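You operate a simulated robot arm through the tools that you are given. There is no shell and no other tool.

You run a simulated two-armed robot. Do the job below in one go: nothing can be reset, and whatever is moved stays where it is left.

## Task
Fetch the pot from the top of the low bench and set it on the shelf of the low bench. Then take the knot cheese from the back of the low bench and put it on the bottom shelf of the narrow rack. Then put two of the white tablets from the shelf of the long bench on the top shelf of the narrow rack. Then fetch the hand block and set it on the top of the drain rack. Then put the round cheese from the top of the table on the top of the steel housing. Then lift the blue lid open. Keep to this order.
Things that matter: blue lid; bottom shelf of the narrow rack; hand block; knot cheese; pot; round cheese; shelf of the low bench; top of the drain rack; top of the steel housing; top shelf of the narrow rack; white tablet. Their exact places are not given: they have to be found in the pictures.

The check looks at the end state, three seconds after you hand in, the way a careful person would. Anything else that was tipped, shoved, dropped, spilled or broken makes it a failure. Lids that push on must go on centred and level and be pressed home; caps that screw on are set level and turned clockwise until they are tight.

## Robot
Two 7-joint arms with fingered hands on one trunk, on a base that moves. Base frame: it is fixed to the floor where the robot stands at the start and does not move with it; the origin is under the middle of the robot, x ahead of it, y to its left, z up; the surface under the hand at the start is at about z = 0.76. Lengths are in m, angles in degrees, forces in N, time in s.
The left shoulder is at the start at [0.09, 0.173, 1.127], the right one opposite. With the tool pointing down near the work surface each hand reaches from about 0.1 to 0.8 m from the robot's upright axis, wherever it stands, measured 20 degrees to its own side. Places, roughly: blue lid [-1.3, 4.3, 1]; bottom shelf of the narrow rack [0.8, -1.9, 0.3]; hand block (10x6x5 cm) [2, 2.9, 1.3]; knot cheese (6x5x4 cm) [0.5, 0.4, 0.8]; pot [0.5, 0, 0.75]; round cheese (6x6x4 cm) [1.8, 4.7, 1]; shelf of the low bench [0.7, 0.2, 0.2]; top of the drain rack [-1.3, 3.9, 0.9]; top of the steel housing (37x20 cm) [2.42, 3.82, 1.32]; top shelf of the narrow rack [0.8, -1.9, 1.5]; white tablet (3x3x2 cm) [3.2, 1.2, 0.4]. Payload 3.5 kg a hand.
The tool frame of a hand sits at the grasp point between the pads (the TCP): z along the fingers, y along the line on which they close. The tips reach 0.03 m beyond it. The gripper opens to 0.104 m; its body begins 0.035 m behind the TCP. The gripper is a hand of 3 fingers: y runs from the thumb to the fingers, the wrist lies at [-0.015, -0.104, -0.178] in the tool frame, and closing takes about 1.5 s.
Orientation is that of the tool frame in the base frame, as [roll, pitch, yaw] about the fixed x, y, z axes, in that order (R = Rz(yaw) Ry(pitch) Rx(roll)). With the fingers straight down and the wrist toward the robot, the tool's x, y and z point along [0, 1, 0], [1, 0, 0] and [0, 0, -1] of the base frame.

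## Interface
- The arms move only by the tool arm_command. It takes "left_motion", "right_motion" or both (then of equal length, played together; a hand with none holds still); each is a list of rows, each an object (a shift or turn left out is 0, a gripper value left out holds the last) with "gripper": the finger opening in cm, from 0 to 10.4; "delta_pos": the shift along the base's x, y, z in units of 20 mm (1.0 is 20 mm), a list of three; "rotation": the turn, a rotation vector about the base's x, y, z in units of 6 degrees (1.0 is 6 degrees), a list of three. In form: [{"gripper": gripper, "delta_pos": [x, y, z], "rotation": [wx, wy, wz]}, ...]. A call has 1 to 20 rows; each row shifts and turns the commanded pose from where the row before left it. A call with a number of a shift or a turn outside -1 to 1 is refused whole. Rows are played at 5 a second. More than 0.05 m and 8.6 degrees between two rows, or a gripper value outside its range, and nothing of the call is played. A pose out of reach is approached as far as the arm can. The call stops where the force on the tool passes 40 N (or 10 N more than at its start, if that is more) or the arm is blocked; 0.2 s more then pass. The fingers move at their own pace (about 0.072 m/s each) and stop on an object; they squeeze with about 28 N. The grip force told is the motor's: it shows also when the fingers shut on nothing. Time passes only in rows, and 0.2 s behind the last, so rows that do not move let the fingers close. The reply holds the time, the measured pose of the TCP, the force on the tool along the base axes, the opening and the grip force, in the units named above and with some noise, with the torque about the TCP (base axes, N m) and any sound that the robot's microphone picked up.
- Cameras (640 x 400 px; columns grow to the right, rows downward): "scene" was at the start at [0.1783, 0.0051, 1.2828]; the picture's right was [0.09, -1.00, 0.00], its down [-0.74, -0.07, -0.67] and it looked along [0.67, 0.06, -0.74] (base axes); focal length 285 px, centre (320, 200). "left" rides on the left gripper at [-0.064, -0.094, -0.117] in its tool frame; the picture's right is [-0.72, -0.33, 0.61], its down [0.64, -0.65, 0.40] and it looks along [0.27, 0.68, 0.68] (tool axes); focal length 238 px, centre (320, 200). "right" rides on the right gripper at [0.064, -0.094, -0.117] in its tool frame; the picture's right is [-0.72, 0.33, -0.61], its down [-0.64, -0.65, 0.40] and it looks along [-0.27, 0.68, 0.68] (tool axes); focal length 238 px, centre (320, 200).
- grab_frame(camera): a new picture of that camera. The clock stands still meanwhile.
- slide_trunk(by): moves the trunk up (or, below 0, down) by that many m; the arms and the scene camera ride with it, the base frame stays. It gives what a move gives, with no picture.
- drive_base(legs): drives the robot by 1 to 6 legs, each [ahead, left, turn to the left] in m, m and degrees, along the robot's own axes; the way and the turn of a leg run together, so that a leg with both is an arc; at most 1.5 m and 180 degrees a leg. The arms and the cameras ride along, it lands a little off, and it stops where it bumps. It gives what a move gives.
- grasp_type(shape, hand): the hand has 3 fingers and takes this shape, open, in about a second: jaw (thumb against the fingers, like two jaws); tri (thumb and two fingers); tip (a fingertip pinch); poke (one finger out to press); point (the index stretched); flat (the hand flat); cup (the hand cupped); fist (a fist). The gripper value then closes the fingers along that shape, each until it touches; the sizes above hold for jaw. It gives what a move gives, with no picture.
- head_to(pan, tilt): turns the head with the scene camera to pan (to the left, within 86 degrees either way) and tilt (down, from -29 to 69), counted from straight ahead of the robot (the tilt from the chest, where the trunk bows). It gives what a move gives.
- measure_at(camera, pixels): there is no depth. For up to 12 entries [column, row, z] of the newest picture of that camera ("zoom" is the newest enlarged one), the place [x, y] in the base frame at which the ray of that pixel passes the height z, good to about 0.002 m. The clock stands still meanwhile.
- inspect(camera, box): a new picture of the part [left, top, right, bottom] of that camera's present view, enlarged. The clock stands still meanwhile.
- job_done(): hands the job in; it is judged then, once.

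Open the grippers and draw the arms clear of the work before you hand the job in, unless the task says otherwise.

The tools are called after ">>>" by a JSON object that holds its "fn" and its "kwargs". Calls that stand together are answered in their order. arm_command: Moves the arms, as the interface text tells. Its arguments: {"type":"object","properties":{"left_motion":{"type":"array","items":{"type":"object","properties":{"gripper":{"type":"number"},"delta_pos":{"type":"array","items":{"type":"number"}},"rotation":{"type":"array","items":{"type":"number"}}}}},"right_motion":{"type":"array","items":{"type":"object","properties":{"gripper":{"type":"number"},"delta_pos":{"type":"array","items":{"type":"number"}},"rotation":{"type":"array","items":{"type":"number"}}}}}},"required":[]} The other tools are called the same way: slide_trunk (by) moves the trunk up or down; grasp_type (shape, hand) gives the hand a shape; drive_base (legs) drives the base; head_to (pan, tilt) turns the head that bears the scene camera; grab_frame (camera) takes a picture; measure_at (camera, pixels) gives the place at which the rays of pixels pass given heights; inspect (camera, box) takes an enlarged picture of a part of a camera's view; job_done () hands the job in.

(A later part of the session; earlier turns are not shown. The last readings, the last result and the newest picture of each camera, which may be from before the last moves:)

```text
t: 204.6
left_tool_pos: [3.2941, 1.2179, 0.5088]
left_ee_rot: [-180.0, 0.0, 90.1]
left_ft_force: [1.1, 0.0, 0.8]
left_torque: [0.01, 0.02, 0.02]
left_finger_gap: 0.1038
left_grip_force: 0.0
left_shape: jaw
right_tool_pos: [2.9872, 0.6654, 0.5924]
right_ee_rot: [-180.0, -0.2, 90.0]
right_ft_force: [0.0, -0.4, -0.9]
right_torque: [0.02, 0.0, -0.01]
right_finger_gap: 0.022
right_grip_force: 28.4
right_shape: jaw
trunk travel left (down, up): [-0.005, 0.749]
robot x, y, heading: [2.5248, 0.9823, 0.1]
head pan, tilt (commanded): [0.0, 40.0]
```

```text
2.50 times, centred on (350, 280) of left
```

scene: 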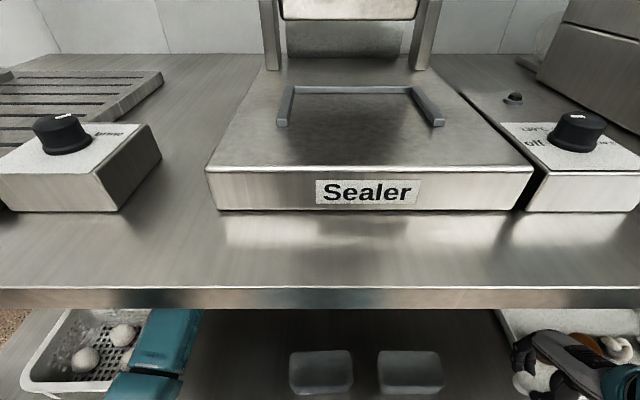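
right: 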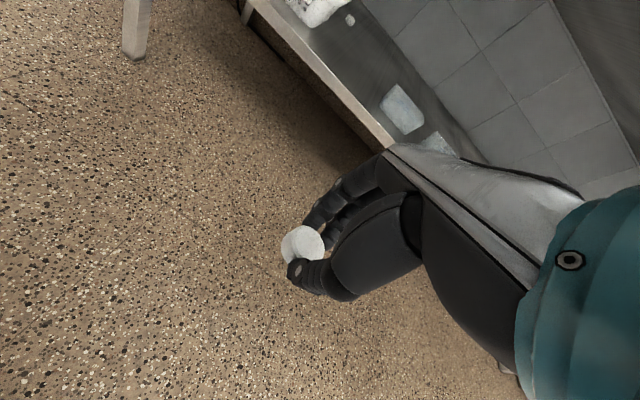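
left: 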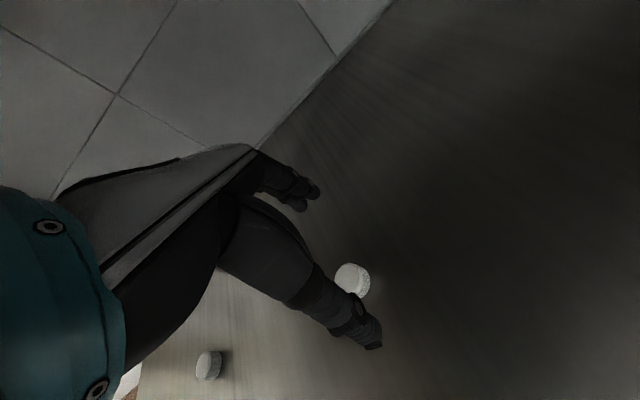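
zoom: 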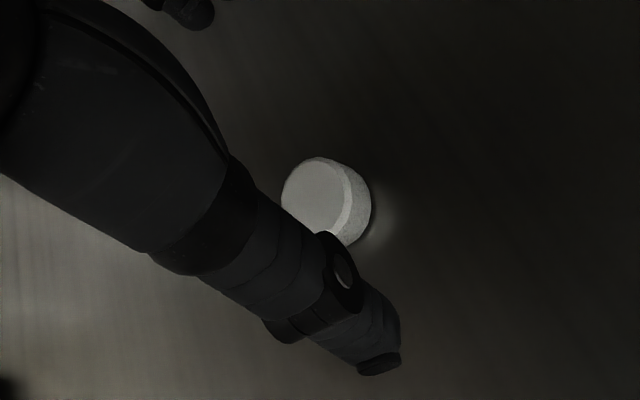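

B's centre is at about [3.290,1.236]. I move over it and lower to z≈0.457.

>>> {"fn": "arm_command", "kwargs": {"left_motion": [{"delta_pos": [-0.2, 0.9, 0]}, {"delta_pos": [0, 0, -0.8]}, {"delta_pos": [0, 0, -0.8]}, {"delta_pos": [0, 0, -0.7]}, {"delta_pos": [0, 0, -0.2]}]}}

>>> {"fn": "grab_frame", "kwargs": {"camera": "left"}}

>>> {"fn": "inspect", "kwargs": {"camera": "left", "box": [240, 160, 440, 360]}}

```text
t: 205.8
left_tool_pos: [3.289, 1.236, 0.4581]
left_ee_rot: [180.0, 0.0, 89.9]
left_ft_force: [0.2, 0.1, 0.2]
left_torque: [-0.03, 0.0, 0.02]
left_finger_gap: 0.1035
left_grip_force: 0.0
left_shape: jaw
right_tool_pos: [2.988, 0.6645, 0.5935]
right_ee_rot: [-180.0, -0.2, 90.0]
right_ft_force: [-0.5, -0.6, 0.1]
right_torque: [-0.01, 0.04, 0.01]
right_finger_gap: 0.0222
right_grip_force: 28.3
right_shape: jaw
trunk travel left (down, up): [-0.005, 0.749]
robot x, y, heading: [2.5267, 0.9772, -0.0]
head pan, tilt (commanded): [0.0, 40.0]
```

```text
taken
```

left: 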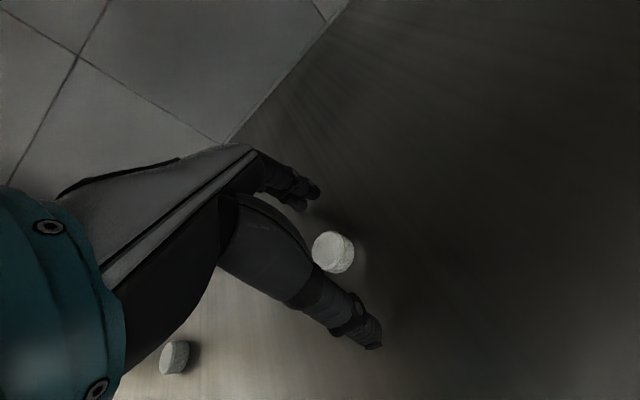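

```text
2.00 times, centred on (340, 260) of left
```

zoom: 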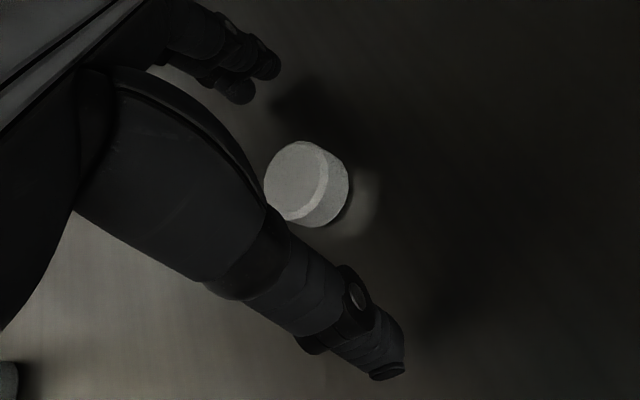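

The tablet lies just as A did between thumb and fingers. I close the left hand.

>>> {"fn": "arm_command", "kwargs": {"left_motion": [{"gripper": 1.8}, {}, {}, {}, {}, {}, {}, {}, {}, {}]}}

>>> {"fn": "arm_command", "kwargs": {"left_motion": [{"delta_pos": [0, 0, 0.3]}, {"delta_pos": [0, 0, 0.7]}, {"delta_pos": [0, 0, 1]}, {"delta_pos": [0, 0, 0.5]}]}}

>>> {"fn": "grab_frame", "kwargs": {"camera": "left"}}

```text
t: 207.9
left_tool_pos: [3.2898, 1.2359, 0.4568]
left_ee_rot: [-180.0, 0.0, 90.0]
left_ft_force: [-0.1, -1.0, 0.5]
left_torque: [0.02, 0.03, -0.01]
left_finger_gap: 0.0225
left_grip_force: 27.9
left_shape: jaw
right_tool_pos: [2.9875, 0.6653, 0.5932]
right_ee_rot: [-179.9, -0.2, 90.1]
right_ft_force: [-0.7, -0.5, -0.3]
right_torque: [0.01, -0.02, 0.03]
right_finger_gap: 0.0222
right_grip_force: 28.0
right_shape: jaw
trunk travel left (down, up): [-0.005, 0.749]
robot x, y, heading: [2.5253, 0.9798, 0.1]
head pan, tilt (commanded): [0.0, 40.0]
```

```text
t: 208.9
left_tool_pos: [3.2896, 1.2344, 0.5086]
left_ee_rot: [180.0, 0.0, 90.1]
left_ft_force: [0.3, -0.4, 0.1]
left_torque: [-0.01, 0.03, -0.04]
left_finger_gap: 0.022
left_grip_force: 29.0
left_shape: jaw
right_tool_pos: [2.9875, 0.6638, 0.5935]
right_ee_rot: [-179.9, -0.3, 90.0]
right_ft_force: [0.1, -0.7, 0.1]
right_torque: [0.0, -0.03, 0.0]
right_finger_gap: 0.022
right_grip_force: 28.2
right_shape: jaw
trunk travel left (down, up): [-0.005, 0.749]
robot x, y, heading: [2.5262, 0.9802, 0.1]
head pan, tilt (commanded): [0.0, 40.0]
```

```text
taken
```

left: 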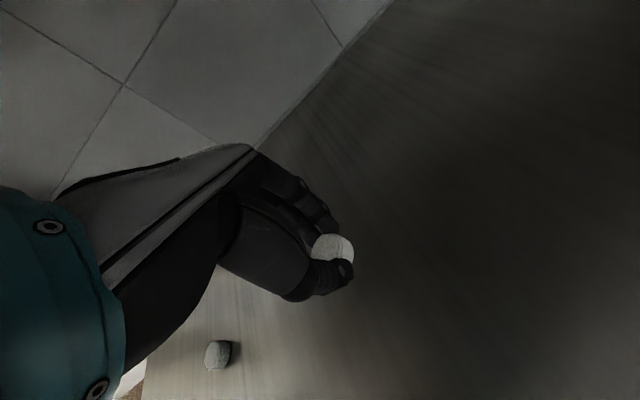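

Tablet B is in the left hand. I move the hand 8 cm right, back to the free lane, and then back out of the bench.

>>> {"fn": "arm_command", "kwargs": {"left_motion": [{"delta_pos": [0, -1, 0]}, {"delta_pos": [0, -1, 0]}, {"delta_pos": [0, -1, 0]}, {"delta_pos": [0, -1, 0]}]}}

>>> {"fn": "drive_base", "kwargs": {"legs": [[-0.6, 0, 0]]}}

>>> {"fn": "grab_frame", "kwargs": {"camera": "scene"}}

>>> {"fn": "grab_frame", "kwargs": {"camera": "left"}}

```text
t: 209.9
left_tool_pos: [3.2892, 1.1559, 0.5086]
left_ee_rot: [179.9, 0.1, 90.1]
left_ft_force: [0.1, 0.8, -0.7]
left_torque: [0.0, 0.02, 0.02]
left_finger_gap: 0.022
left_grip_force: 28.1
left_shape: jaw
right_tool_pos: [2.987, 0.6649, 0.5925]
right_ee_rot: [-179.9, -0.2, 90.0]
right_ft_force: [1.0, 0.2, -0.7]
right_torque: [-0.02, 0.01, 0.01]
right_finger_gap: 0.022
right_grip_force: 28.1
right_shape: jaw
trunk travel left (down, up): [-0.005, 0.749]
robot x, y, heading: [2.5219, 0.978, -0.2]
head pan, tilt (commanded): [0.0, 40.0]
```

```text
t: 213.3
left_tool_pos: [2.6956, 1.1524, 0.5086]
left_ee_rot: [180.0, -0.1, 89.6]
left_ft_force: [-0.6, 0.0, 0.0]
left_torque: [0.0, -0.01, -0.01]
left_finger_gap: 0.0221
left_grip_force: 28.9
left_shape: jaw
right_tool_pos: [2.3912, 0.6638, 0.5923]
right_ee_rot: [-179.9, -0.3, 89.6]
right_ft_force: [0.0, -0.3, 0.6]
right_torque: [0.03, 0.03, 0.02]
right_finger_gap: 0.0222
right_grip_force: 28.5
right_shape: jaw
trunk travel left (down, up): [-0.005, 0.749]
robot x, y, heading: [1.929, 0.9842, -0.5]
head pan, tilt (commanded): [0.0, 40.0]
```

```text
taken
```

scene: 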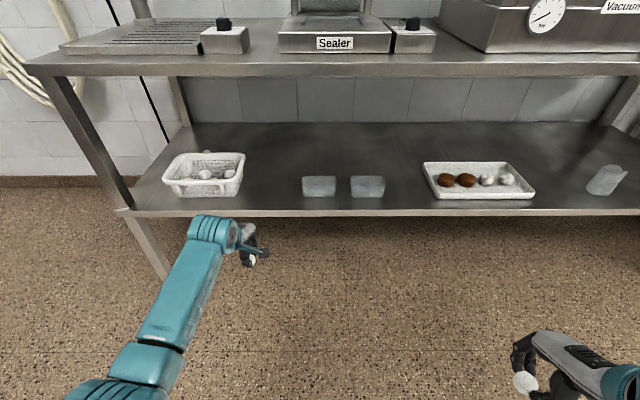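

```text
taken
```

left: 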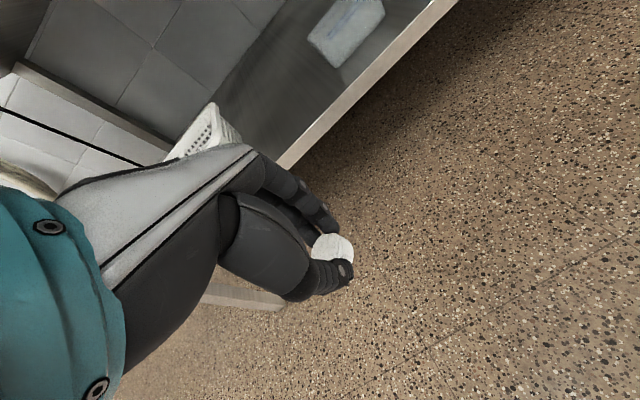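

Everything on the shelf stands as before. I raise both hands to carrying height.

>>> {"fn": "arm_command", "kwargs": {"left_motion": [{"delta_pos": [-0.4, 0, 1]}, {"delta_pos": [-0.4, 0, 1]}, {"delta_pos": [-0.4, 0, 1]}, {"delta_pos": [-0.4, 0, 1]}, {"delta_pos": [-0.4, 0, 1]}, {"delta_pos": [-0.4, 0, 1]}, {"delta_pos": [-0.4, 0, 1]}, {"delta_pos": [-0.4, 0, 1]}, {"delta_pos": [-0.4, 0, 1]}, {"delta_pos": [-0.4, 0, 1]}, {"delta_pos": [-0.4, 0, 1]}, {"delta_pos": [-0.4, 0, 1]}, {"delta_pos": [-0.4, 0, 1]}, {"delta_pos": [-0.4, 0, 1]}], "right_motion": [{"delta_pos": [0.7, 0.5, 0.8]}, {"delta_pos": [0.7, 0.5, 0.8]}, {"delta_pos": [0.7, 0.5, 0.8]}, {"delta_pos": [0.7, 0.5, 0.8]}, {"delta_pos": [0.7, 0.5, 0.8]}, {"delta_pos": [0.7, 0.5, 0.8]}, {"delta_pos": [0.7, 0.5, 0.8]}, {"delta_pos": [0.7, 0.5, 0.8]}, {"delta_pos": [0.7, 0.3, 0.8]}, {"delta_pos": [0.3, 0.3, 0.8]}, {"delta_pos": [0, 0, 0.8]}, {"delta_pos": [0, 0, 0.8]}, {"delta_pos": [0, 0, 0.5]}, {"delta_pos": [0, 0, 0]}]}}

>>> {"fn": "grab_frame", "kwargs": {"camera": "scene"}}

```text
t: 216.3
left_tool_pos: [2.5897, 1.1537, 0.784]
left_ee_rot: [180.0, 0.0, 89.8]
left_ft_force: [0.0, 0.4, -0.3]
left_torque: [-0.01, -0.02, 0.0]
left_finger_gap: 0.0218
left_grip_force: 27.8
left_shape: jaw
left hand out of reach, approached as far as the arm can: row 14
right_tool_pos: [2.5251, 0.7569, 0.7959]
right_ee_rot: [-179.8, -0.2, 89.7]
right_ft_force: [0.4, -0.1, -1.1]
right_torque: [0.02, 0.02, 0.02]
right_finger_gap: 0.0219
right_grip_force: 28.0
right_shape: jaw
trunk travel left (down, up): [-0.005, 0.749]
robot x, y, heading: [1.9298, 0.9802, -0.7]
head pan, tilt (commanded): [0.0, 40.0]
```

```text
taken
```

scene: 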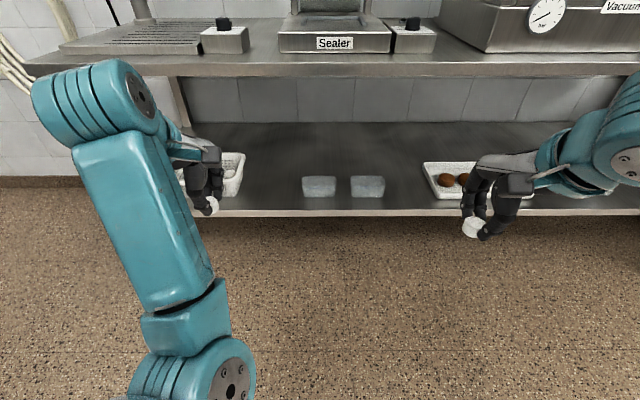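

Both tablets are held. I raise the trunk a little and drive back to the rack: strafe right, turn to face it, then strafe to x≈0.75.

>>> {"fn": "slide_trunk", "kwargs": {"by": 0.3}}

>>> {"fn": "drive_base", "kwargs": {"legs": [[-0.18, -0.9, 0.7], [0, -0.95, 0], [0, 0, -90], [0, -0.98, 0]]}}

>>> {"fn": "grab_frame", "kwargs": {"camera": "scene"}}

```text
t: 219.3
left_tool_pos: [2.5908, 1.1525, 1.0831]
left_ee_rot: [-179.9, 0.0, 89.8]
left_ft_force: [0.4, 0.6, -0.4]
left_torque: [0.01, -0.01, 0.0]
left_finger_gap: 0.0217
left_grip_force: 27.8
left_shape: jaw
right_tool_pos: [2.5242, 0.7556, 1.0942]
right_ee_rot: [-179.9, -0.2, 89.7]
right_ft_force: [0.0, 0.1, -0.5]
right_torque: [-0.05, 0.0, 0.03]
right_finger_gap: 0.0217
right_grip_force: 27.9
right_shape: jaw
trunk travel left (down, up): [-0.305, 0.449]
robot x, y, heading: [1.9292, 0.9809, -0.3]
head pan, tilt (commanded): [0.0, 40.0]
```

```text
t: 237.3
left_tool_pos: [0.8856, -1.4988, 1.085]
left_ee_rot: [180.0, 0.0, -0.4]
left_ft_force: [0.0, -0.4, -0.6]
left_torque: [-0.03, -0.03, -0.01]
left_finger_gap: 0.0216
left_grip_force: 28.5
left_shape: jaw
right_tool_pos: [0.4879, -1.4303, 1.0956]
right_ee_rot: [-179.9, -0.2, -0.4]
right_ft_force: [0.5, -0.5, -0.1]
right_torque: [-0.01, -0.01, 0.01]
right_finger_gap: 0.0219
right_grip_force: 27.7
right_shape: jaw
trunk travel left (down, up): [-0.305, 0.449]
robot x, y, heading: [0.7191, -0.835, -90.5]
head pan, tilt (commanded): [0.0, 40.0]
```

```text
taken
```

scene: 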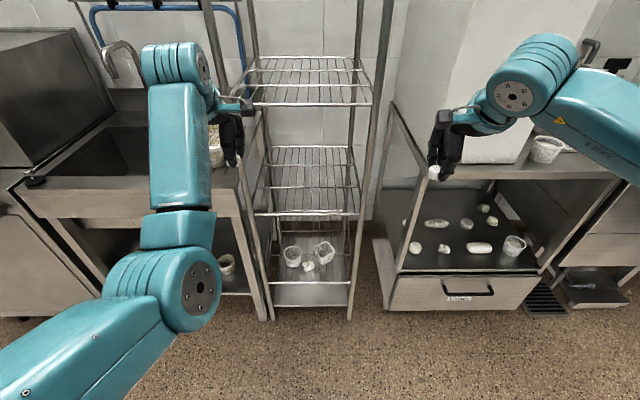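

The rack is ahead and the knot still lies on its bottom shelf at (308,266). I raise the trunk to the top and both hands 8 cm, then look down at the top shelf.

>>> {"fn": "slide_trunk", "kwargs": {"by": 0.4}}

>>> {"fn": "slide_trunk", "kwargs": {"by": 0.04}}

>>> {"fn": "arm_command", "kwargs": {"left_motion": [{"delta_pos": [0, 0, 1]}, {"delta_pos": [0, 0, 1]}, {"delta_pos": [0, 0, 1]}, {"delta_pos": [0, 0, 1]}, {"delta_pos": [0, 0, 0.5]}], "right_motion": [{"delta_pos": [0, 0, 1]}, {"delta_pos": [0, 0, 1]}, {"delta_pos": [0, 0, 1]}, {"delta_pos": [0, 0, 1]}, {"delta_pos": [0, 0, 0.5]}]}}

>>> {"fn": "head_to", "kwargs": {"pan": 0, "tilt": 25}}

>>> {"fn": "grab_frame", "kwargs": {"camera": "scene"}}

```text
t: 241.1
left_tool_pos: [0.8861, -1.4971, 1.4841]
left_ee_rot: [-180.0, 0.0, -0.4]
left_ft_force: [0.2, 0.6, -0.5]
left_torque: [-0.01, -0.01, 0.03]
left_finger_gap: 0.0216
left_grip_force: 28.1
left_shape: jaw
right_tool_pos: [0.4881, -1.4307, 1.4949]
right_ee_rot: [-179.9, -0.2, -0.4]
right_ft_force: [-0.4, -0.3, 0.3]
right_torque: [0.01, 0.02, 0.01]
right_finger_gap: 0.0216
right_grip_force: 27.9
right_shape: jaw
trunk travel left (down, up): [-0.705, 0.049]
robot x, y, heading: [0.7175, -0.8365, -90.4]
head pan, tilt (commanded): [0.0, 40.0]
```

```text
t: 241.9
left_tool_pos: [0.8854, -1.4982, 1.524]
left_ee_rot: [180.0, 0.0, -0.4]
left_ft_force: [0.3, -0.7, -0.8]
left_torque: [-0.02, 0.01, 0.0]
left_finger_gap: 0.0217
left_grip_force: 27.2
left_shape: jaw
right_tool_pos: [0.4884, -1.4314, 1.5354]
right_ee_rot: [-179.9, -0.2, -0.4]
right_ft_force: [0.0, 0.4, -0.1]
right_torque: [-0.01, 0.0, 0.04]
right_finger_gap: 0.0218
right_grip_force: 27.9
right_shape: jaw
trunk travel left (down, up): [-0.745, 0.009]
robot x, y, heading: [0.7171, -0.8352, -90.6]
head pan, tilt (commanded): [0.0, 40.0]
```

```text
t: 243.1
left_tool_pos: [0.8858, -1.4978, 1.6142]
left_ee_rot: [-179.9, 0.0, -0.4]
left_ft_force: [0.0, 0.0, -1.1]
left_torque: [0.0, 0.0, 0.03]
left_finger_gap: 0.0218
left_grip_force: 28.7
left_shape: jaw
right_tool_pos: [0.488, -1.4303, 1.6244]
right_ee_rot: [180.0, -0.1, -0.4]
right_ft_force: [0.4, -0.1, 0.3]
right_torque: [-0.01, -0.03, 0.0]
right_finger_gap: 0.0217
right_grip_force: 27.9
right_shape: jaw
trunk travel left (down, up): [-0.745, 0.009]
robot x, y, heading: [0.7177, -0.8395, -90.6]
head pan, tilt (commanded): [0.0, 40.0]
```

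```text
t: 243.9
left_tool_pos: [0.8858, -1.4967, 1.6133]
left_ee_rot: [180.0, 0.1, -0.4]
left_ft_force: [0.5, 0.2, 0.3]
left_torque: [0.0, 0.0, 0.0]
left_finger_gap: 0.0218
left_grip_force: 28.4
left_shape: jaw
right_tool_pos: [0.4871, -1.4302, 1.6251]
right_ee_rot: [-179.8, -0.1, -0.3]
right_ft_force: [-0.1, 0.0, 0.0]
right_torque: [0.0, 0.0, -0.02]
right_finger_gap: 0.0217
right_grip_force: 28.0
right_shape: jaw
trunk travel left (down, up): [-0.745, 0.009]
robot x, y, heading: [0.715, -0.8389, -90.4]
head pan, tilt (commanded): [0.0, 25.0]
```

```text
taken
```

scene: 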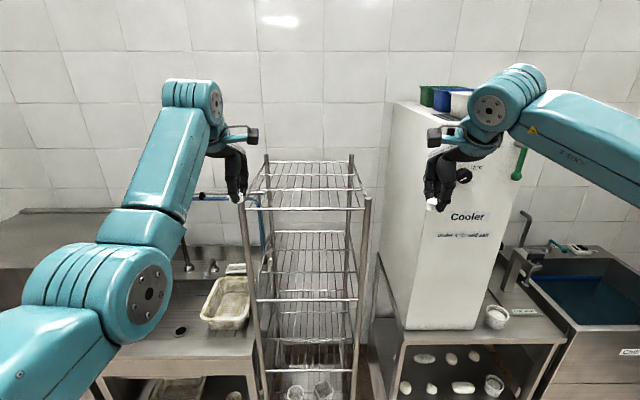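

I zoom on the top shelf between the posts at (238,205) and (367,200) and measure its rails.

>>> {"fn": "inspect", "kwargs": {"camera": "scene", "box": [230, 145, 380, 225]}}

>>> {"fn": "measure_at", "kwargs": {"camera": "scene", "pixels": [[305, 208, 1.5], [305, 208, 1.49], [305, 208, 1.48], [305, 208, 1.46], [240, 202, 1.53], [367, 197, 1.53]]}}

```text
4.27 times, centred on (305, 185) of scene
```

zoom: 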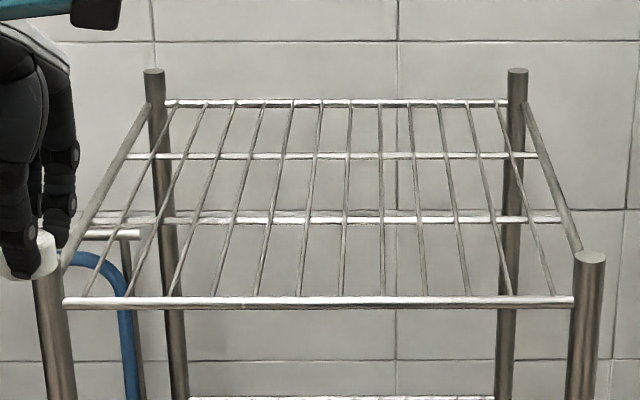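

```text
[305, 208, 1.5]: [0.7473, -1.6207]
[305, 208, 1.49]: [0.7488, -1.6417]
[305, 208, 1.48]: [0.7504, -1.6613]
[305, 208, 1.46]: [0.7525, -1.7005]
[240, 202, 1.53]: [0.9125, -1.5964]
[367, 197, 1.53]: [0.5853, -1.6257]
```

The shelf's front rail, two cross rails (rows ≈189 and ≈175) and back rail are visible. I zoom further on the first cross rail to find wire crossings.

>>> {"fn": "inspect", "kwargs": {"camera": "scene", "box": [262, 165, 352, 215]}}

>>> {"fn": "measure_at", "kwargs": {"camera": "scene", "pixels": [[305, 208.9, 1.46], [305, 189.2, 1.46], [305, 174.7, 1.46], [305, 162.3, 1.46], [305, 208.9, 1.475], [305, 189.2, 1.475], [305, 174.7, 1.475], [305, 162.3, 1.475]]}}

```text
7.11 times, centred on (307, 190) of scene
```

zoom: 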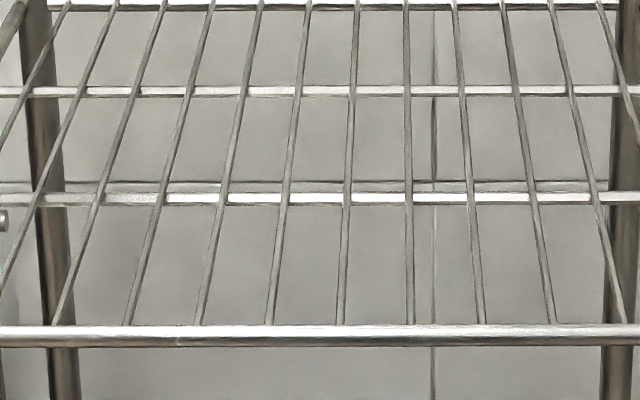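

```text
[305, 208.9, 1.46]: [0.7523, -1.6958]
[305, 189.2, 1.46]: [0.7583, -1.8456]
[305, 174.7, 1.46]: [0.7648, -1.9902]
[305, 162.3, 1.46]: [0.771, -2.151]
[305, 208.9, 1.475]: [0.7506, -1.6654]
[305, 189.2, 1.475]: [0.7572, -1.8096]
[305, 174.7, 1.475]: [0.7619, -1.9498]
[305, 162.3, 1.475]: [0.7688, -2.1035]
```

Cross rail 1 lies at about y -1.86, z≈1.46, with wires about 3.1 cm apart. I first bring both hands closer to the middle at this height, so the right hand will pass clear of the cooler.

>>> {"fn": "measure_at", "kwargs": {"camera": "scene", "pixels": [[284.5, 189.7, 1.457], [293.2, 189.7, 1.457], [301.9, 189.7, 1.457], [310.7, 189.7, 1.457], [319.7, 189.7, 1.457], [328.4, 189.7, 1.457]]}}

>>> {"fn": "arm_command", "kwargs": {"left_motion": [{"delta_pos": [-0.37, 0, 0]}, {"delta_pos": [-0.37, 0, 0]}, {"delta_pos": [-0.37, 0, 0]}, {"delta_pos": [-0.37, 0, 0]}, {"delta_pos": [-0.37, 0, 0]}, {"delta_pos": [-0.37, 0, 0]}, {"delta_pos": [-0.37, 0, 0]}], "right_motion": [{"delta_pos": [0.9, 0, 0.3]}, {"delta_pos": [0.9, 0, 0.3]}, {"delta_pos": [0.9, 0, 0.3]}, {"delta_pos": [0.9, 0, 0.3]}, {"delta_pos": [0.9, 0, 0.3]}, {"delta_pos": [0.9, 0, 0.3]}, {"delta_pos": [0.9, 0, 0.3]}]}}

>>> {"fn": "grab_frame", "kwargs": {"camera": "scene"}}

```text
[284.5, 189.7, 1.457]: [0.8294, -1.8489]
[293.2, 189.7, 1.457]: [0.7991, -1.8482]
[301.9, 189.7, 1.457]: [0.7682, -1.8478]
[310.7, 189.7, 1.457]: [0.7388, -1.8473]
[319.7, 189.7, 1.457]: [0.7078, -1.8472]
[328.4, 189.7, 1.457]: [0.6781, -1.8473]
```

```text
t: 245.5
left_tool_pos: [0.8337, -1.4968, 1.6135]
left_ee_rot: [180.0, 0.0, -0.4]
left_ft_force: [-0.4, 0.2, -0.7]
left_torque: [0.01, 0.02, 0.0]
left_finger_gap: 0.0218
left_grip_force: 28.3
left_shape: jaw
right_tool_pos: [0.6147, -1.4299, 1.668]
right_ee_rot: [-179.9, -0.1, -0.5]
right_ft_force: [-0.4, -0.1, -0.6]
right_torque: [0.01, 0.04, 0.02]
right_finger_gap: 0.0219
right_grip_force: 27.9
right_shape: jaw
trunk travel left (down, up): [-0.745, 0.009]
robot x, y, heading: [0.721, -0.8374, -90.3]
head pan, tilt (commanded): [0.0, 25.0]
```

```text
taken
```

scene: 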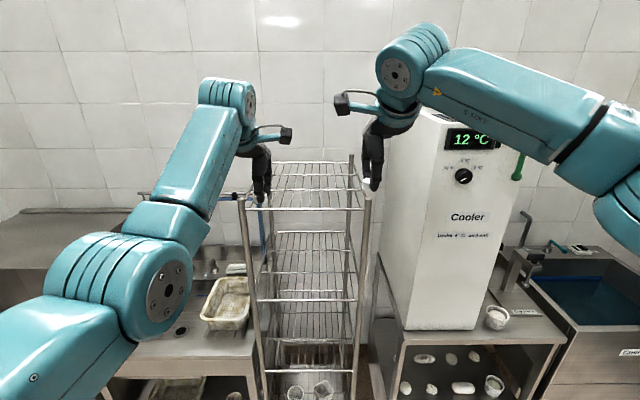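

The wires cross the rail at x .829, .799, .768, .739, .708, .678 (y≈-1.85). To keep the right elbow off the cooler I drive only 0.24 m forward, pull the right hand back 6 cm and extend the left arm for the rest.

>>> {"fn": "arm_command", "kwargs": {"right_motion": [{"delta_pos": [0, 1, 0]}, {"delta_pos": [0, 1, 0]}, {"delta_pos": [0, 1, 0]}]}}

>>> {"fn": "drive_base", "kwargs": {"legs": [[0.24, 0, 0]]}}

>>> {"fn": "grab_frame", "kwargs": {"camera": "scene"}}

>>> {"fn": "grab_frame", "kwargs": {"camera": "left"}}

```text
t: 246.3
left_tool_pos: [0.8332, -1.4966, 1.6147]
left_ee_rot: [-180.0, 0.0, -0.4]
left_ft_force: [-0.7, 0.1, -0.1]
left_torque: [0.01, 0.0, 0.0]
left_finger_gap: 0.0214
left_grip_force: 27.8
left_shape: jaw
right_tool_pos: [0.6145, -1.3698, 1.6685]
right_ee_rot: [-180.0, -0.2, -0.6]
right_ft_force: [0.5, 0.8, -0.8]
right_torque: [0.04, -0.03, 0.02]
right_finger_gap: 0.0217
right_grip_force: 27.8
right_shape: jaw
trunk travel left (down, up): [-0.745, 0.009]
robot x, y, heading: [0.7176, -0.839, -90.5]
head pan, tilt (commanded): [0.0, 25.0]
```

```text
t: 248.1
left_tool_pos: [0.8335, -1.7328, 1.6135]
left_ee_rot: [179.9, 0.0, -0.3]
left_ft_force: [-0.4, -0.7, -0.4]
left_torque: [-0.01, -0.02, 0.02]
left_finger_gap: 0.0214
left_grip_force: 28.3
left_shape: jaw
right_tool_pos: [0.614, -1.6078, 1.6683]
right_ee_rot: [180.0, -0.2, -0.4]
right_ft_force: [-0.7, 0.0, -0.3]
right_torque: [-0.01, 0.0, -0.03]
right_finger_gap: 0.0215
right_grip_force: 28.1
right_shape: jaw
trunk travel left (down, up): [-0.745, 0.009]
robot x, y, heading: [0.7183, -1.0797, -90.2]
head pan, tilt (commanded): [0.0, 25.0]
```

```text
taken
```

scene: 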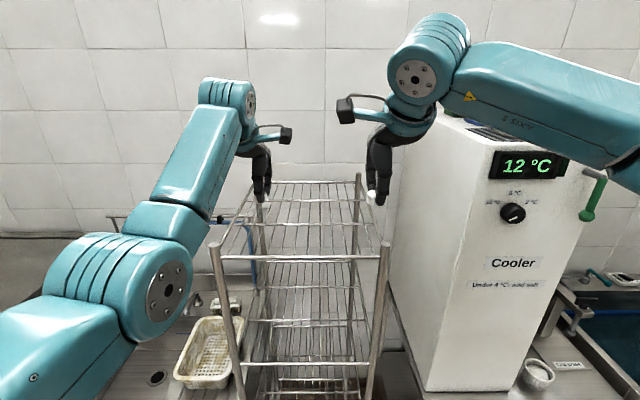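

```text
taken
```

left: 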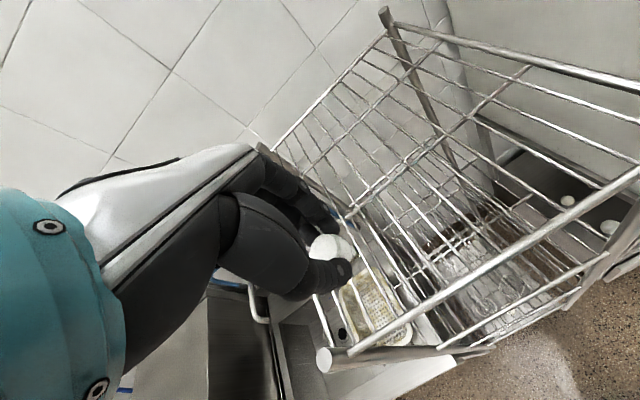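

The left hand is over the shelf's front. I extend it 11.5 cm farther over the first cross rail, still high.

>>> {"fn": "arm_command", "kwargs": {"left_motion": [{"delta_pos": [-0.04, -0.95, 0]}, {"delta_pos": [-0.04, -0.95, 0]}, {"delta_pos": [-0.04, -0.95, 0]}, {"delta_pos": [-0.04, -0.95, 0]}, {"delta_pos": [-0.04, -0.95, 0]}, {"delta_pos": [-0.04, -0.95, 0]}]}}

>>> {"fn": "grab_frame", "kwargs": {"camera": "left"}}

>>> {"fn": "inspect", "kwargs": {"camera": "scene", "box": [200, 120, 400, 280]}}

```text
t: 249.5
left_tool_pos: [0.8364, -1.7585, 1.604]
left_ee_rot: [-179.9, 0.0, -0.3]
left_ft_force: [-0.7, -0.9, -0.8]
left_torque: [-0.02, 0.01, 0.01]
left_finger_gap: 0.0217
left_grip_force: 28.3
left_shape: jaw
left hand out of reach, approached as far as the arm can: row 2, 3, 4, 5, 6
right_tool_pos: [0.6149, -1.6105, 1.6687]
right_ee_rot: [-180.0, -0.2, -0.3]
right_ft_force: [0.9, 0.0, 0.2]
right_torque: [0.01, 0.01, -0.01]
right_finger_gap: 0.0217
right_grip_force: 27.8
right_shape: jaw
trunk travel left (down, up): [-0.745, 0.009]
robot x, y, heading: [0.7173, -1.0758, -90.4]
head pan, tilt (commanded): [0.0, 25.0]
```

```text
taken
```

left: 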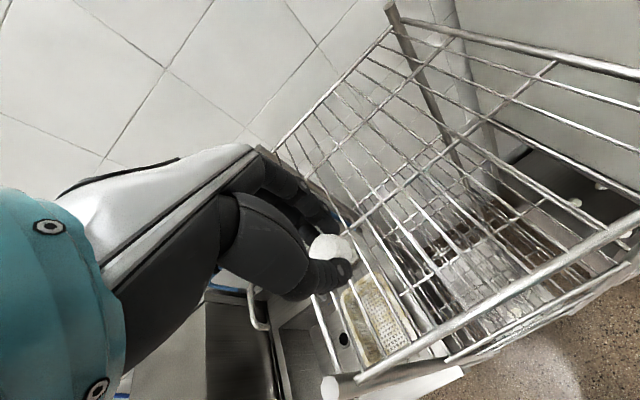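

```text
2.50 times, centred on (300, 200) of scene
```

zoom: 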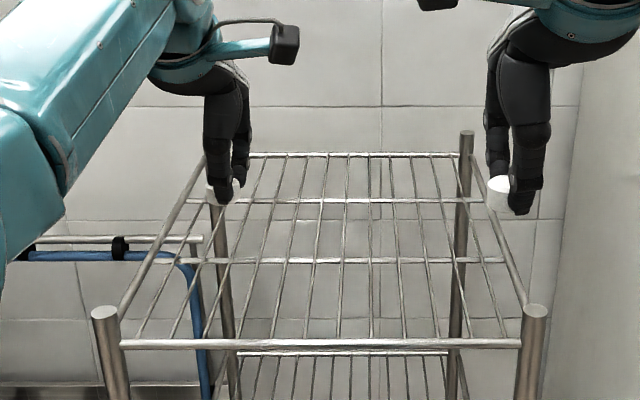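

The left arm's reach ends at y -1.76 here. I measure the cooler's front (425,390) at counter height to see how far the right elbow may still advance.

>>> {"fn": "grab_frame", "kwargs": {"camera": "scene"}}

>>> {"fn": "measure_at", "kwargs": {"camera": "scene", "pixels": [[425, 390, 0.9], [425, 390, 0.88], [525, 388, 0.9], [487, 152, 1.7], [487, 152, 1.65], [487, 152, 1.6], [560, 165, 1.65], [300, 214, 1.46], [300, 226, 1.46], [300, 258, 1.46]]}}

>>> {"fn": "head_to", "kwargs": {"pan": -45, "tilt": 15}}

>>> {"fn": "grab_frame", "kwargs": {"camera": "scene"}}

```text
taken
```

scene: 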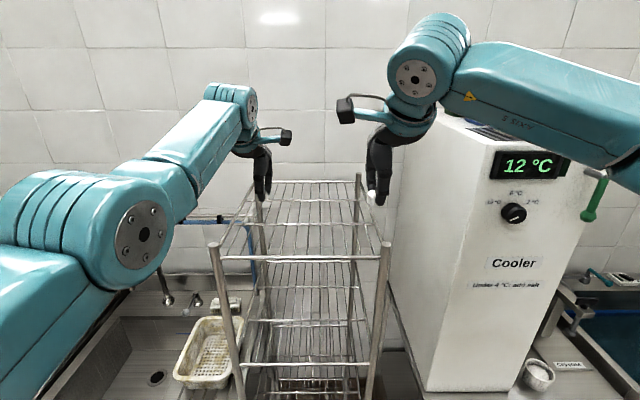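

```text
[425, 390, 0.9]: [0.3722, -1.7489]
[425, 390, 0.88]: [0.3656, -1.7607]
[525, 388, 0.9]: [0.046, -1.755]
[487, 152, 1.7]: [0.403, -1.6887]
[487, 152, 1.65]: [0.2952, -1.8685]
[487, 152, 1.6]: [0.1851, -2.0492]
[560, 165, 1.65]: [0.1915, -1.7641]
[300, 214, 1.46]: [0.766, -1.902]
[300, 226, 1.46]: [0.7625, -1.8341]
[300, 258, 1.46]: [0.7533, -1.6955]
```

```text
t: 250.6
left_tool_pos: [0.8358, -1.7586, 1.6045]
left_ee_rot: [180.0, 0.0, -0.3]
left_ft_force: [0.9, -0.8, -0.6]
left_torque: [0.0, 0.03, 0.0]
left_finger_gap: 0.0217
left_grip_force: 28.2
left_shape: jaw
right_tool_pos: [0.6143, -1.6101, 1.6685]
right_ee_rot: [180.0, -0.2, -0.3]
right_ft_force: [-0.1, -0.6, -0.9]
right_torque: [-0.03, 0.0, 0.01]
right_finger_gap: 0.0217
right_grip_force: 28.1
right_shape: jaw
trunk travel left (down, up): [-0.745, 0.009]
robot x, y, heading: [0.715, -1.0758, -90.2]
head pan, tilt (commanded): [-45.0, 15.0]
```

```text
taken
```

scene: 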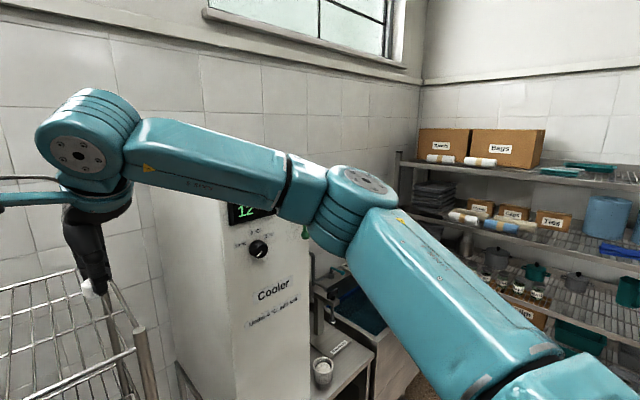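

The right forearm runs at about y -1.5, so there are some 17 cm left before the cooler's front at y -1.75. I drive 9 cm forward.

>>> {"fn": "drive_base", "kwargs": {"legs": [[0.09, 0, 0]]}}

>>> {"fn": "head_to", "kwargs": {"pan": 10, "tilt": 30}}

>>> {"fn": "grab_frame", "kwargs": {"camera": "scene"}}

>>> {"fn": "grab_frame", "kwargs": {"camera": "left"}}

```text
t: 251.7
left_tool_pos: [0.8372, -1.843, 1.6078]
left_ee_rot: [180.0, 0.1, -0.1]
left_ft_force: [0.0, -0.9, -0.4]
left_torque: [0.0, -0.02, -0.03]
left_finger_gap: 0.0219
left_grip_force: 27.9
left_shape: jaw
right_tool_pos: [0.6146, -1.6956, 1.6702]
right_ee_rot: [180.0, -0.2, -0.3]
right_ft_force: [0.2, 0.4, -0.6]
right_torque: [-0.04, 0.0, -0.01]
right_finger_gap: 0.022
right_grip_force: 28.2
right_shape: jaw
trunk travel left (down, up): [-0.745, 0.009]
robot x, y, heading: [0.7129, -1.1628, -90.2]
head pan, tilt (commanded): [-45.0, 15.0]
```

```text
t: 252.9
left_tool_pos: [0.8373, -1.8476, 1.6054]
left_ee_rot: [180.0, 0.0, -0.2]
left_ft_force: [-0.4, -0.2, 0.0]
left_torque: [0.02, 0.01, -0.01]
left_finger_gap: 0.0215
left_grip_force: 27.5
left_shape: jaw
right_tool_pos: [0.6147, -1.6978, 1.6679]
right_ee_rot: [-180.0, -0.1, -0.3]
right_ft_force: [0.4, -0.1, -0.1]
right_torque: [0.0, 0.02, 0.02]
right_finger_gap: 0.0219
right_grip_force: 28.4
right_shape: jaw
trunk travel left (down, up): [-0.745, 0.009]
robot x, y, heading: [0.716, -1.1634, -90.3]
head pan, tilt (commanded): [10.0, 30.0]
```

```text
taken
```

scene: 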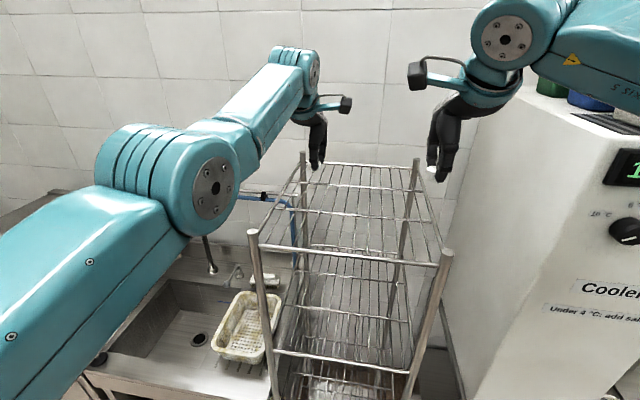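

```text
taken
```

left: 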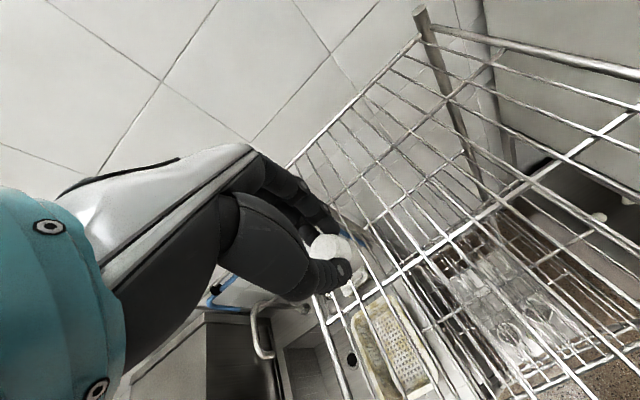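

I measure points on the visible cross rails in the left picture to see which rail lies below the tablet.

>>> {"fn": "inspect", "kwargs": {"camera": "left", "box": [280, 180, 480, 340]}}

>>> {"fn": "measure_at", "kwargs": {"camera": "left", "pixels": [[400, 268, 1.46], [500, 203, 1.46], [400, 268, 1.47], [330, 250, 1.46], [440, 95, 1.46], [630, 370, 1.46]]}}

>>> {"fn": "measure_at", "kwargs": {"camera": "scene", "pixels": [[350, 254, 1.46], [350, 214, 1.46], [350, 187, 1.46], [350, 166, 1.46], [270, 248, 1.46], [430, 263, 1.46]]}}

```text
2.50 times, centred on (380, 260) of left
```

zoom: 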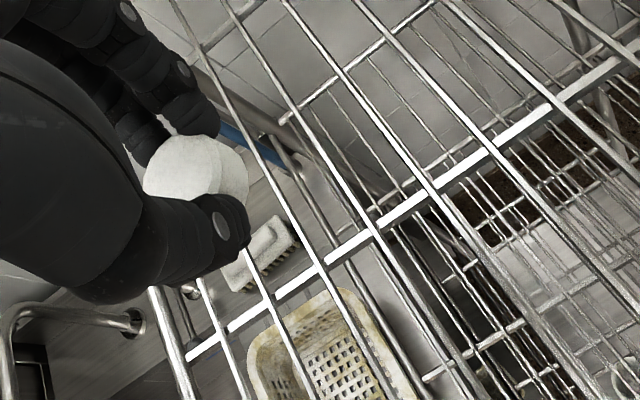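

```text
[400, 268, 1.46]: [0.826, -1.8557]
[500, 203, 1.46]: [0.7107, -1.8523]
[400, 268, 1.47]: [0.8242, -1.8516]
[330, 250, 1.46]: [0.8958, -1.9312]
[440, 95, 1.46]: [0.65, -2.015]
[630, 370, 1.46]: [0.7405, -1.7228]
```

```text
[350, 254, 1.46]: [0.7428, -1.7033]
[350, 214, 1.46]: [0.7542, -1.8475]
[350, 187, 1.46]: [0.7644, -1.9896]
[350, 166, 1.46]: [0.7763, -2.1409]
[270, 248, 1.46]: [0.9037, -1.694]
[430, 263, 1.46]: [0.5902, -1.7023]
```

The rail below is at y≈-1.853. I measure the wire crossings on it, at zoom (270,295), (320,262), (375,233) and (430,198), to choose a crossing.

>>> {"fn": "measure_at", "kwargs": {"camera": "left", "pixels": [[360, 298, 1.465], [380, 284.8, 1.465], [402, 273.2, 1.465], [424, 259.2, 1.465], [337, 311, 1.465]]}}

>>> {"fn": "inspect", "kwargs": {"camera": "left", "box": [320, 230, 440, 320]}}

```text
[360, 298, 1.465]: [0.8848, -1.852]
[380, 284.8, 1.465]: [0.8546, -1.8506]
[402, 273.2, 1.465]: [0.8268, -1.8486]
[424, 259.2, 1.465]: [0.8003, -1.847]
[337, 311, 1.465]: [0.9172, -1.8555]
```

```text
4.44 times, centred on (380, 275) of left
```

zoom: 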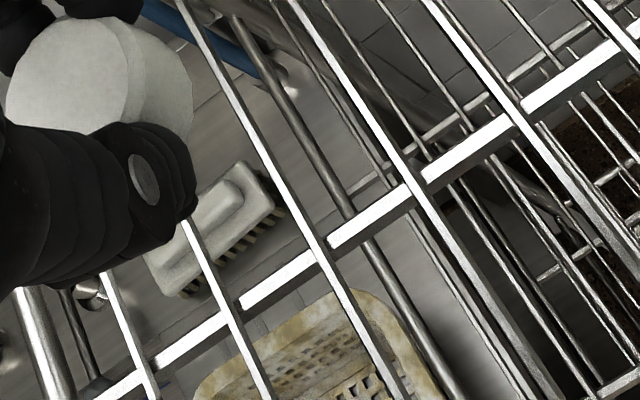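

The wires cross the flat rail at x .854, .827 and .800. I go over the crossing at [0.827,-1.851] and lower to z≈1.52.

>>> {"fn": "arm_command", "kwargs": {"left_motion": [{"delta_pos": [-0.5, -0.2, 0]}, {"delta_pos": [0, 0, -1]}, {"delta_pos": [0, 0, -1]}, {"delta_pos": [0, 0, -1]}, {"delta_pos": [0, 0, -1]}, {}]}}

>>> {"fn": "grab_frame", "kwargs": {"camera": "left"}}

>>> {"fn": "inspect", "kwargs": {"camera": "left", "box": [270, 200, 430, 340]}}

```text
t: 254.3
left_tool_pos: [0.8272, -1.8423, 1.5236]
left_ee_rot: [180.0, -0.1, -0.2]
left_ft_force: [-0.3, 0.1, -0.4]
left_torque: [0.02, 0.01, -0.03]
left_finger_gap: 0.0218
left_grip_force: 28.0
left_shape: jaw
left hand out of reach, approached as far as the arm can: row 1
right_tool_pos: [0.6145, -1.6985, 1.669]
right_ee_rot: [-180.0, -0.2, -0.2]
right_ft_force: [-0.3, -0.2, -1.2]
right_torque: [0.02, -0.01, 0.02]
right_finger_gap: 0.0219
right_grip_force: 28.1
right_shape: jaw
trunk travel left (down, up): [-0.745, 0.009]
robot x, y, heading: [0.7141, -1.1628, -90.2]
head pan, tilt (commanded): [10.0, 30.0]
```

```text
taken
```

left: 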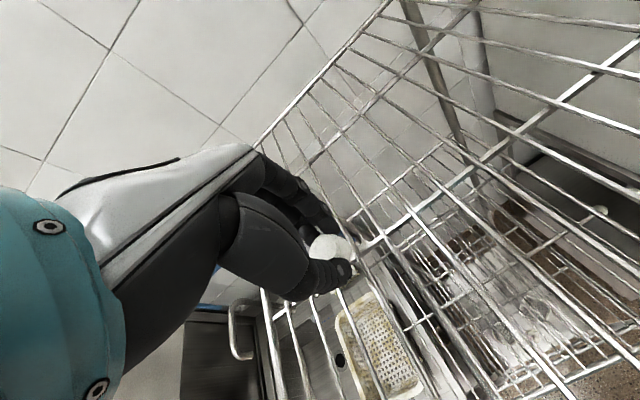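

```text
2.86 times, centred on (350, 270) of left
```

zoom: 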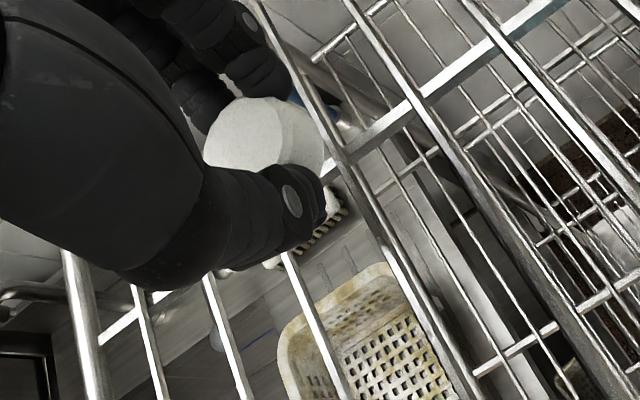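

The tablet hangs about 2.5 cm above the crossing; the TCP needs 9 mm more in -y. I shift and lower in small steps.

>>> {"fn": "arm_command", "kwargs": {"left_motion": [{"delta_pos": [0, -0.45, -0.2]}, {"delta_pos": [0, 0, -0.3]}, {"delta_pos": [0, 0, -0.2]}, {}]}}

>>> {"fn": "inspect", "kwargs": {"camera": "left", "box": [270, 200, 430, 340]}}

```text
t: 255.3
left_tool_pos: [0.8278, -1.8526, 1.5108]
left_ee_rot: [179.9, 0.0, -0.2]
left_ft_force: [-0.5, 0.1, 0.1]
left_torque: [0.0, 0.0, 0.01]
left_finger_gap: 0.0217
left_grip_force: 27.8
left_shape: jaw
right_tool_pos: [0.6156, -1.6978, 1.6681]
right_ee_rot: [-179.9, -0.2, -0.3]
right_ft_force: [0.4, 0.1, 0.4]
right_torque: [0.0, 0.0, 0.0]
right_finger_gap: 0.0219
right_grip_force: 28.5
right_shape: jaw
trunk travel left (down, up): [-0.745, 0.009]
robot x, y, heading: [0.7112, -1.1641, -90.1]
head pan, tilt (commanded): [10.0, 30.0]
```

```text
2.86 times, centred on (350, 270) of left
```

zoom: 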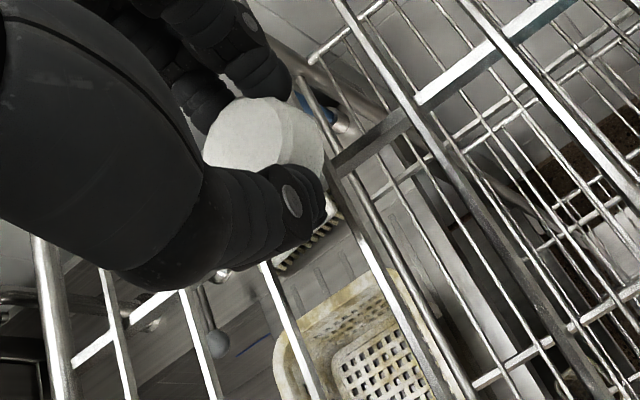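

The rail is under the tablet. I measure the wires seen next to the tablet (zoom (345,200), (310,390), (215,390)) to learn which wire lies below it.

>>> {"fn": "measure_at", "kwargs": {"camera": "left", "pixels": [[358.7, 270, 1.465], [346.5, 336.4, 1.465], [313.3, 336.4, 1.465], [388, 239, 1.465], [358, 256, 1.465]]}}

```text
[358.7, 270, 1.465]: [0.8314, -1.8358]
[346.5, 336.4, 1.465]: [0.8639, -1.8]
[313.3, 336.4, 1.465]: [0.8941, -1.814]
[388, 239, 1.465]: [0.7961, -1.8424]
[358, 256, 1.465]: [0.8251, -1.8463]
```

The wire at x≈0.829 runs under the tablet, and the rail too. I lower in 3 mm rows until it touches.

>>> {"fn": "arm_command", "kwargs": {"left_motion": [{"delta_pos": [0, 0, -0.15]}, {"delta_pos": [0, 0, -0.15]}, {"delta_pos": [0, 0, -0.1]}]}}

```text
t: 256.1
left_tool_pos: [0.8295, -1.8524, 1.5023]
left_ee_rot: [-180.0, 0.0, -0.2]
left_ft_force: [-1.2, 0.2, 0.4]
left_torque: [-0.01, 0.02, -0.01]
left_finger_gap: 0.0217
left_grip_force: 28.0
left_shape: jaw
right_tool_pos: [0.6144, -1.6982, 1.6682]
right_ee_rot: [-179.9, -0.2, -0.2]
right_ft_force: [0.1, 1.0, -0.3]
right_torque: [-0.01, 0.03, 0.02]
right_finger_gap: 0.0221
right_grip_force: 27.7
right_shape: jaw
trunk travel left (down, up): [-0.745, 0.009]
robot x, y, heading: [0.7126, -1.1601, -90.4]
head pan, tilt (commanded): [10.0, 30.0]
```

No contact yet at z 1.502. I lower 6 mm more.

>>> {"fn": "arm_command", "kwargs": {"left_motion": [{"delta_pos": [0, 0, -0.15]}, {"delta_pos": [0, 0, -0.15]}]}}

>>> {"fn": "inspect", "kwargs": {"camera": "left", "box": [270, 200, 430, 340]}}

```text
t: 256.7
left_tool_pos: [0.8292, -1.8523, 1.4959]
left_ee_rot: [179.9, -0.1, -0.2]
left_ft_force: [1.1, 0.0, -0.3]
left_torque: [-0.03, -0.02, 0.02]
left_finger_gap: 0.0215
left_grip_force: 28.2
left_shape: jaw
right_tool_pos: [0.6158, -1.6993, 1.6668]
right_ee_rot: [-180.0, -0.3, -0.2]
right_ft_force: [0.4, -0.6, 0.2]
right_torque: [0.0, -0.01, 0.02]
right_finger_gap: 0.0219
right_grip_force: 27.8
right_shape: jaw
trunk travel left (down, up): [-0.745, 0.009]
robot x, y, heading: [0.7092, -1.1652, -90.4]
head pan, tilt (commanded): [10.0, 30.0]
```

```text
2.86 times, centred on (350, 270) of left
```

zoom: 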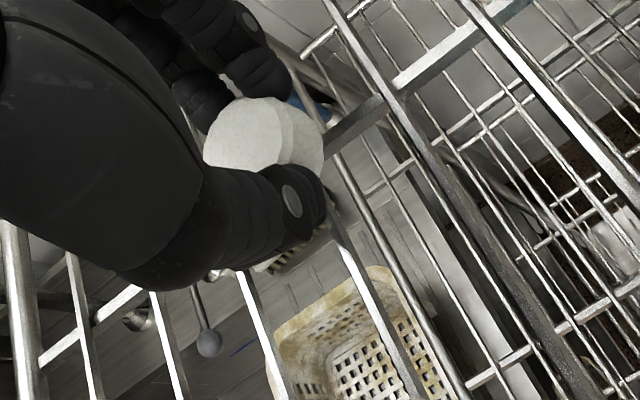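

Still free at z 1.496; the wire now runs under the thumb and tablet. I lower another 6 mm.

>>> {"fn": "arm_command", "kwargs": {"left_motion": [{"delta_pos": [0, 0, -0.15]}, {"delta_pos": [0, 0, -0.15]}]}}

>>> {"fn": "inspect", "kwargs": {"camera": "left", "box": [270, 200, 430, 340]}}

```text
t: 257.3
left_tool_pos: [0.8271, -1.853, 1.4947]
left_ee_rot: [179.4, 0.0, -0.2]
left_ft_force: [0.2, -1.4, 16.1]
left_torque: [-0.08, -0.05, 0.01]
left_finger_gap: 0.0226
left_grip_force: 28.5
left_shape: jaw
right_tool_pos: [0.615, -1.6973, 1.6693]
right_ee_rot: [179.9, -0.2, -0.3]
right_ft_force: [0.6, -0.5, -0.6]
right_torque: [0.02, 0.02, 0.04]
right_finger_gap: 0.0216
right_grip_force: 27.9
right_shape: jaw
trunk travel left (down, up): [-0.745, 0.009]
robot x, y, heading: [0.7167, -1.165, -90.2]
head pan, tilt (commanded): [10.0, 30.0]
```

```text
2.86 times, centred on (350, 270) of left
```

zoom: 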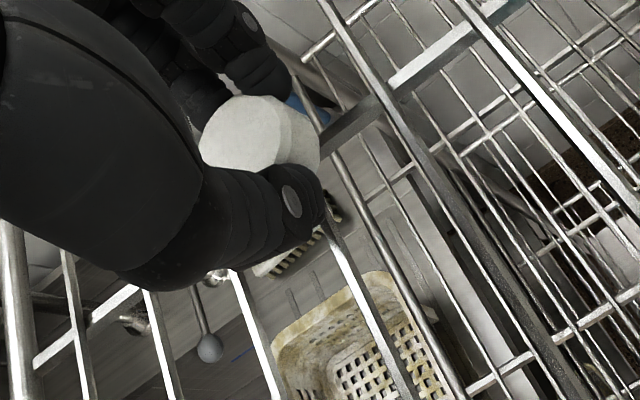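

The tablet has touched down (16 N, hardly any torque). I ease 3 mm and open gently.

>>> {"fn": "arm_command", "kwargs": {"left_motion": [{"delta_pos": [0, 0, 0.15]}, {"gripper": 2.8}, {}, {}, {"gripper": 3.6}, {}, {}, {"gripper": 5.0}, {}, {}]}}

>>> {"fn": "inspect", "kwargs": {"camera": "left", "box": [270, 200, 430, 340]}}

```text
t: 259.5
left_tool_pos: [0.8297, -1.8547, 1.494]
left_ee_rot: [180.0, 0.0, -0.2]
left_ft_force: [0.1, -0.1, 0.6]
left_torque: [0.0, 0.01, -0.02]
left_finger_gap: 0.0495
left_grip_force: 0.0
left_shape: jaw
right_tool_pos: [0.6153, -1.6985, 1.6679]
right_ee_rot: [-180.0, -0.3, -0.1]
right_ft_force: [0.2, 0.1, -0.3]
right_torque: [-0.01, 0.03, -0.06]
right_finger_gap: 0.0218
right_grip_force: 27.7
right_shape: jaw
trunk travel left (down, up): [-0.745, 0.009]
robot x, y, heading: [0.7149, -1.1655, -90.4]
head pan, tilt (commanded): [10.0, 30.0]
```

```text
2.86 times, centred on (350, 270) of left
```

zoom: 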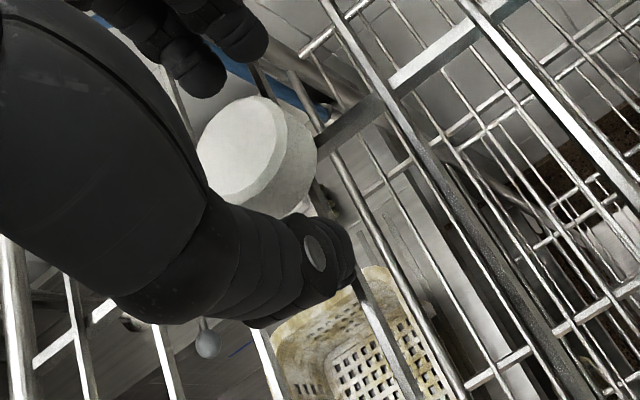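

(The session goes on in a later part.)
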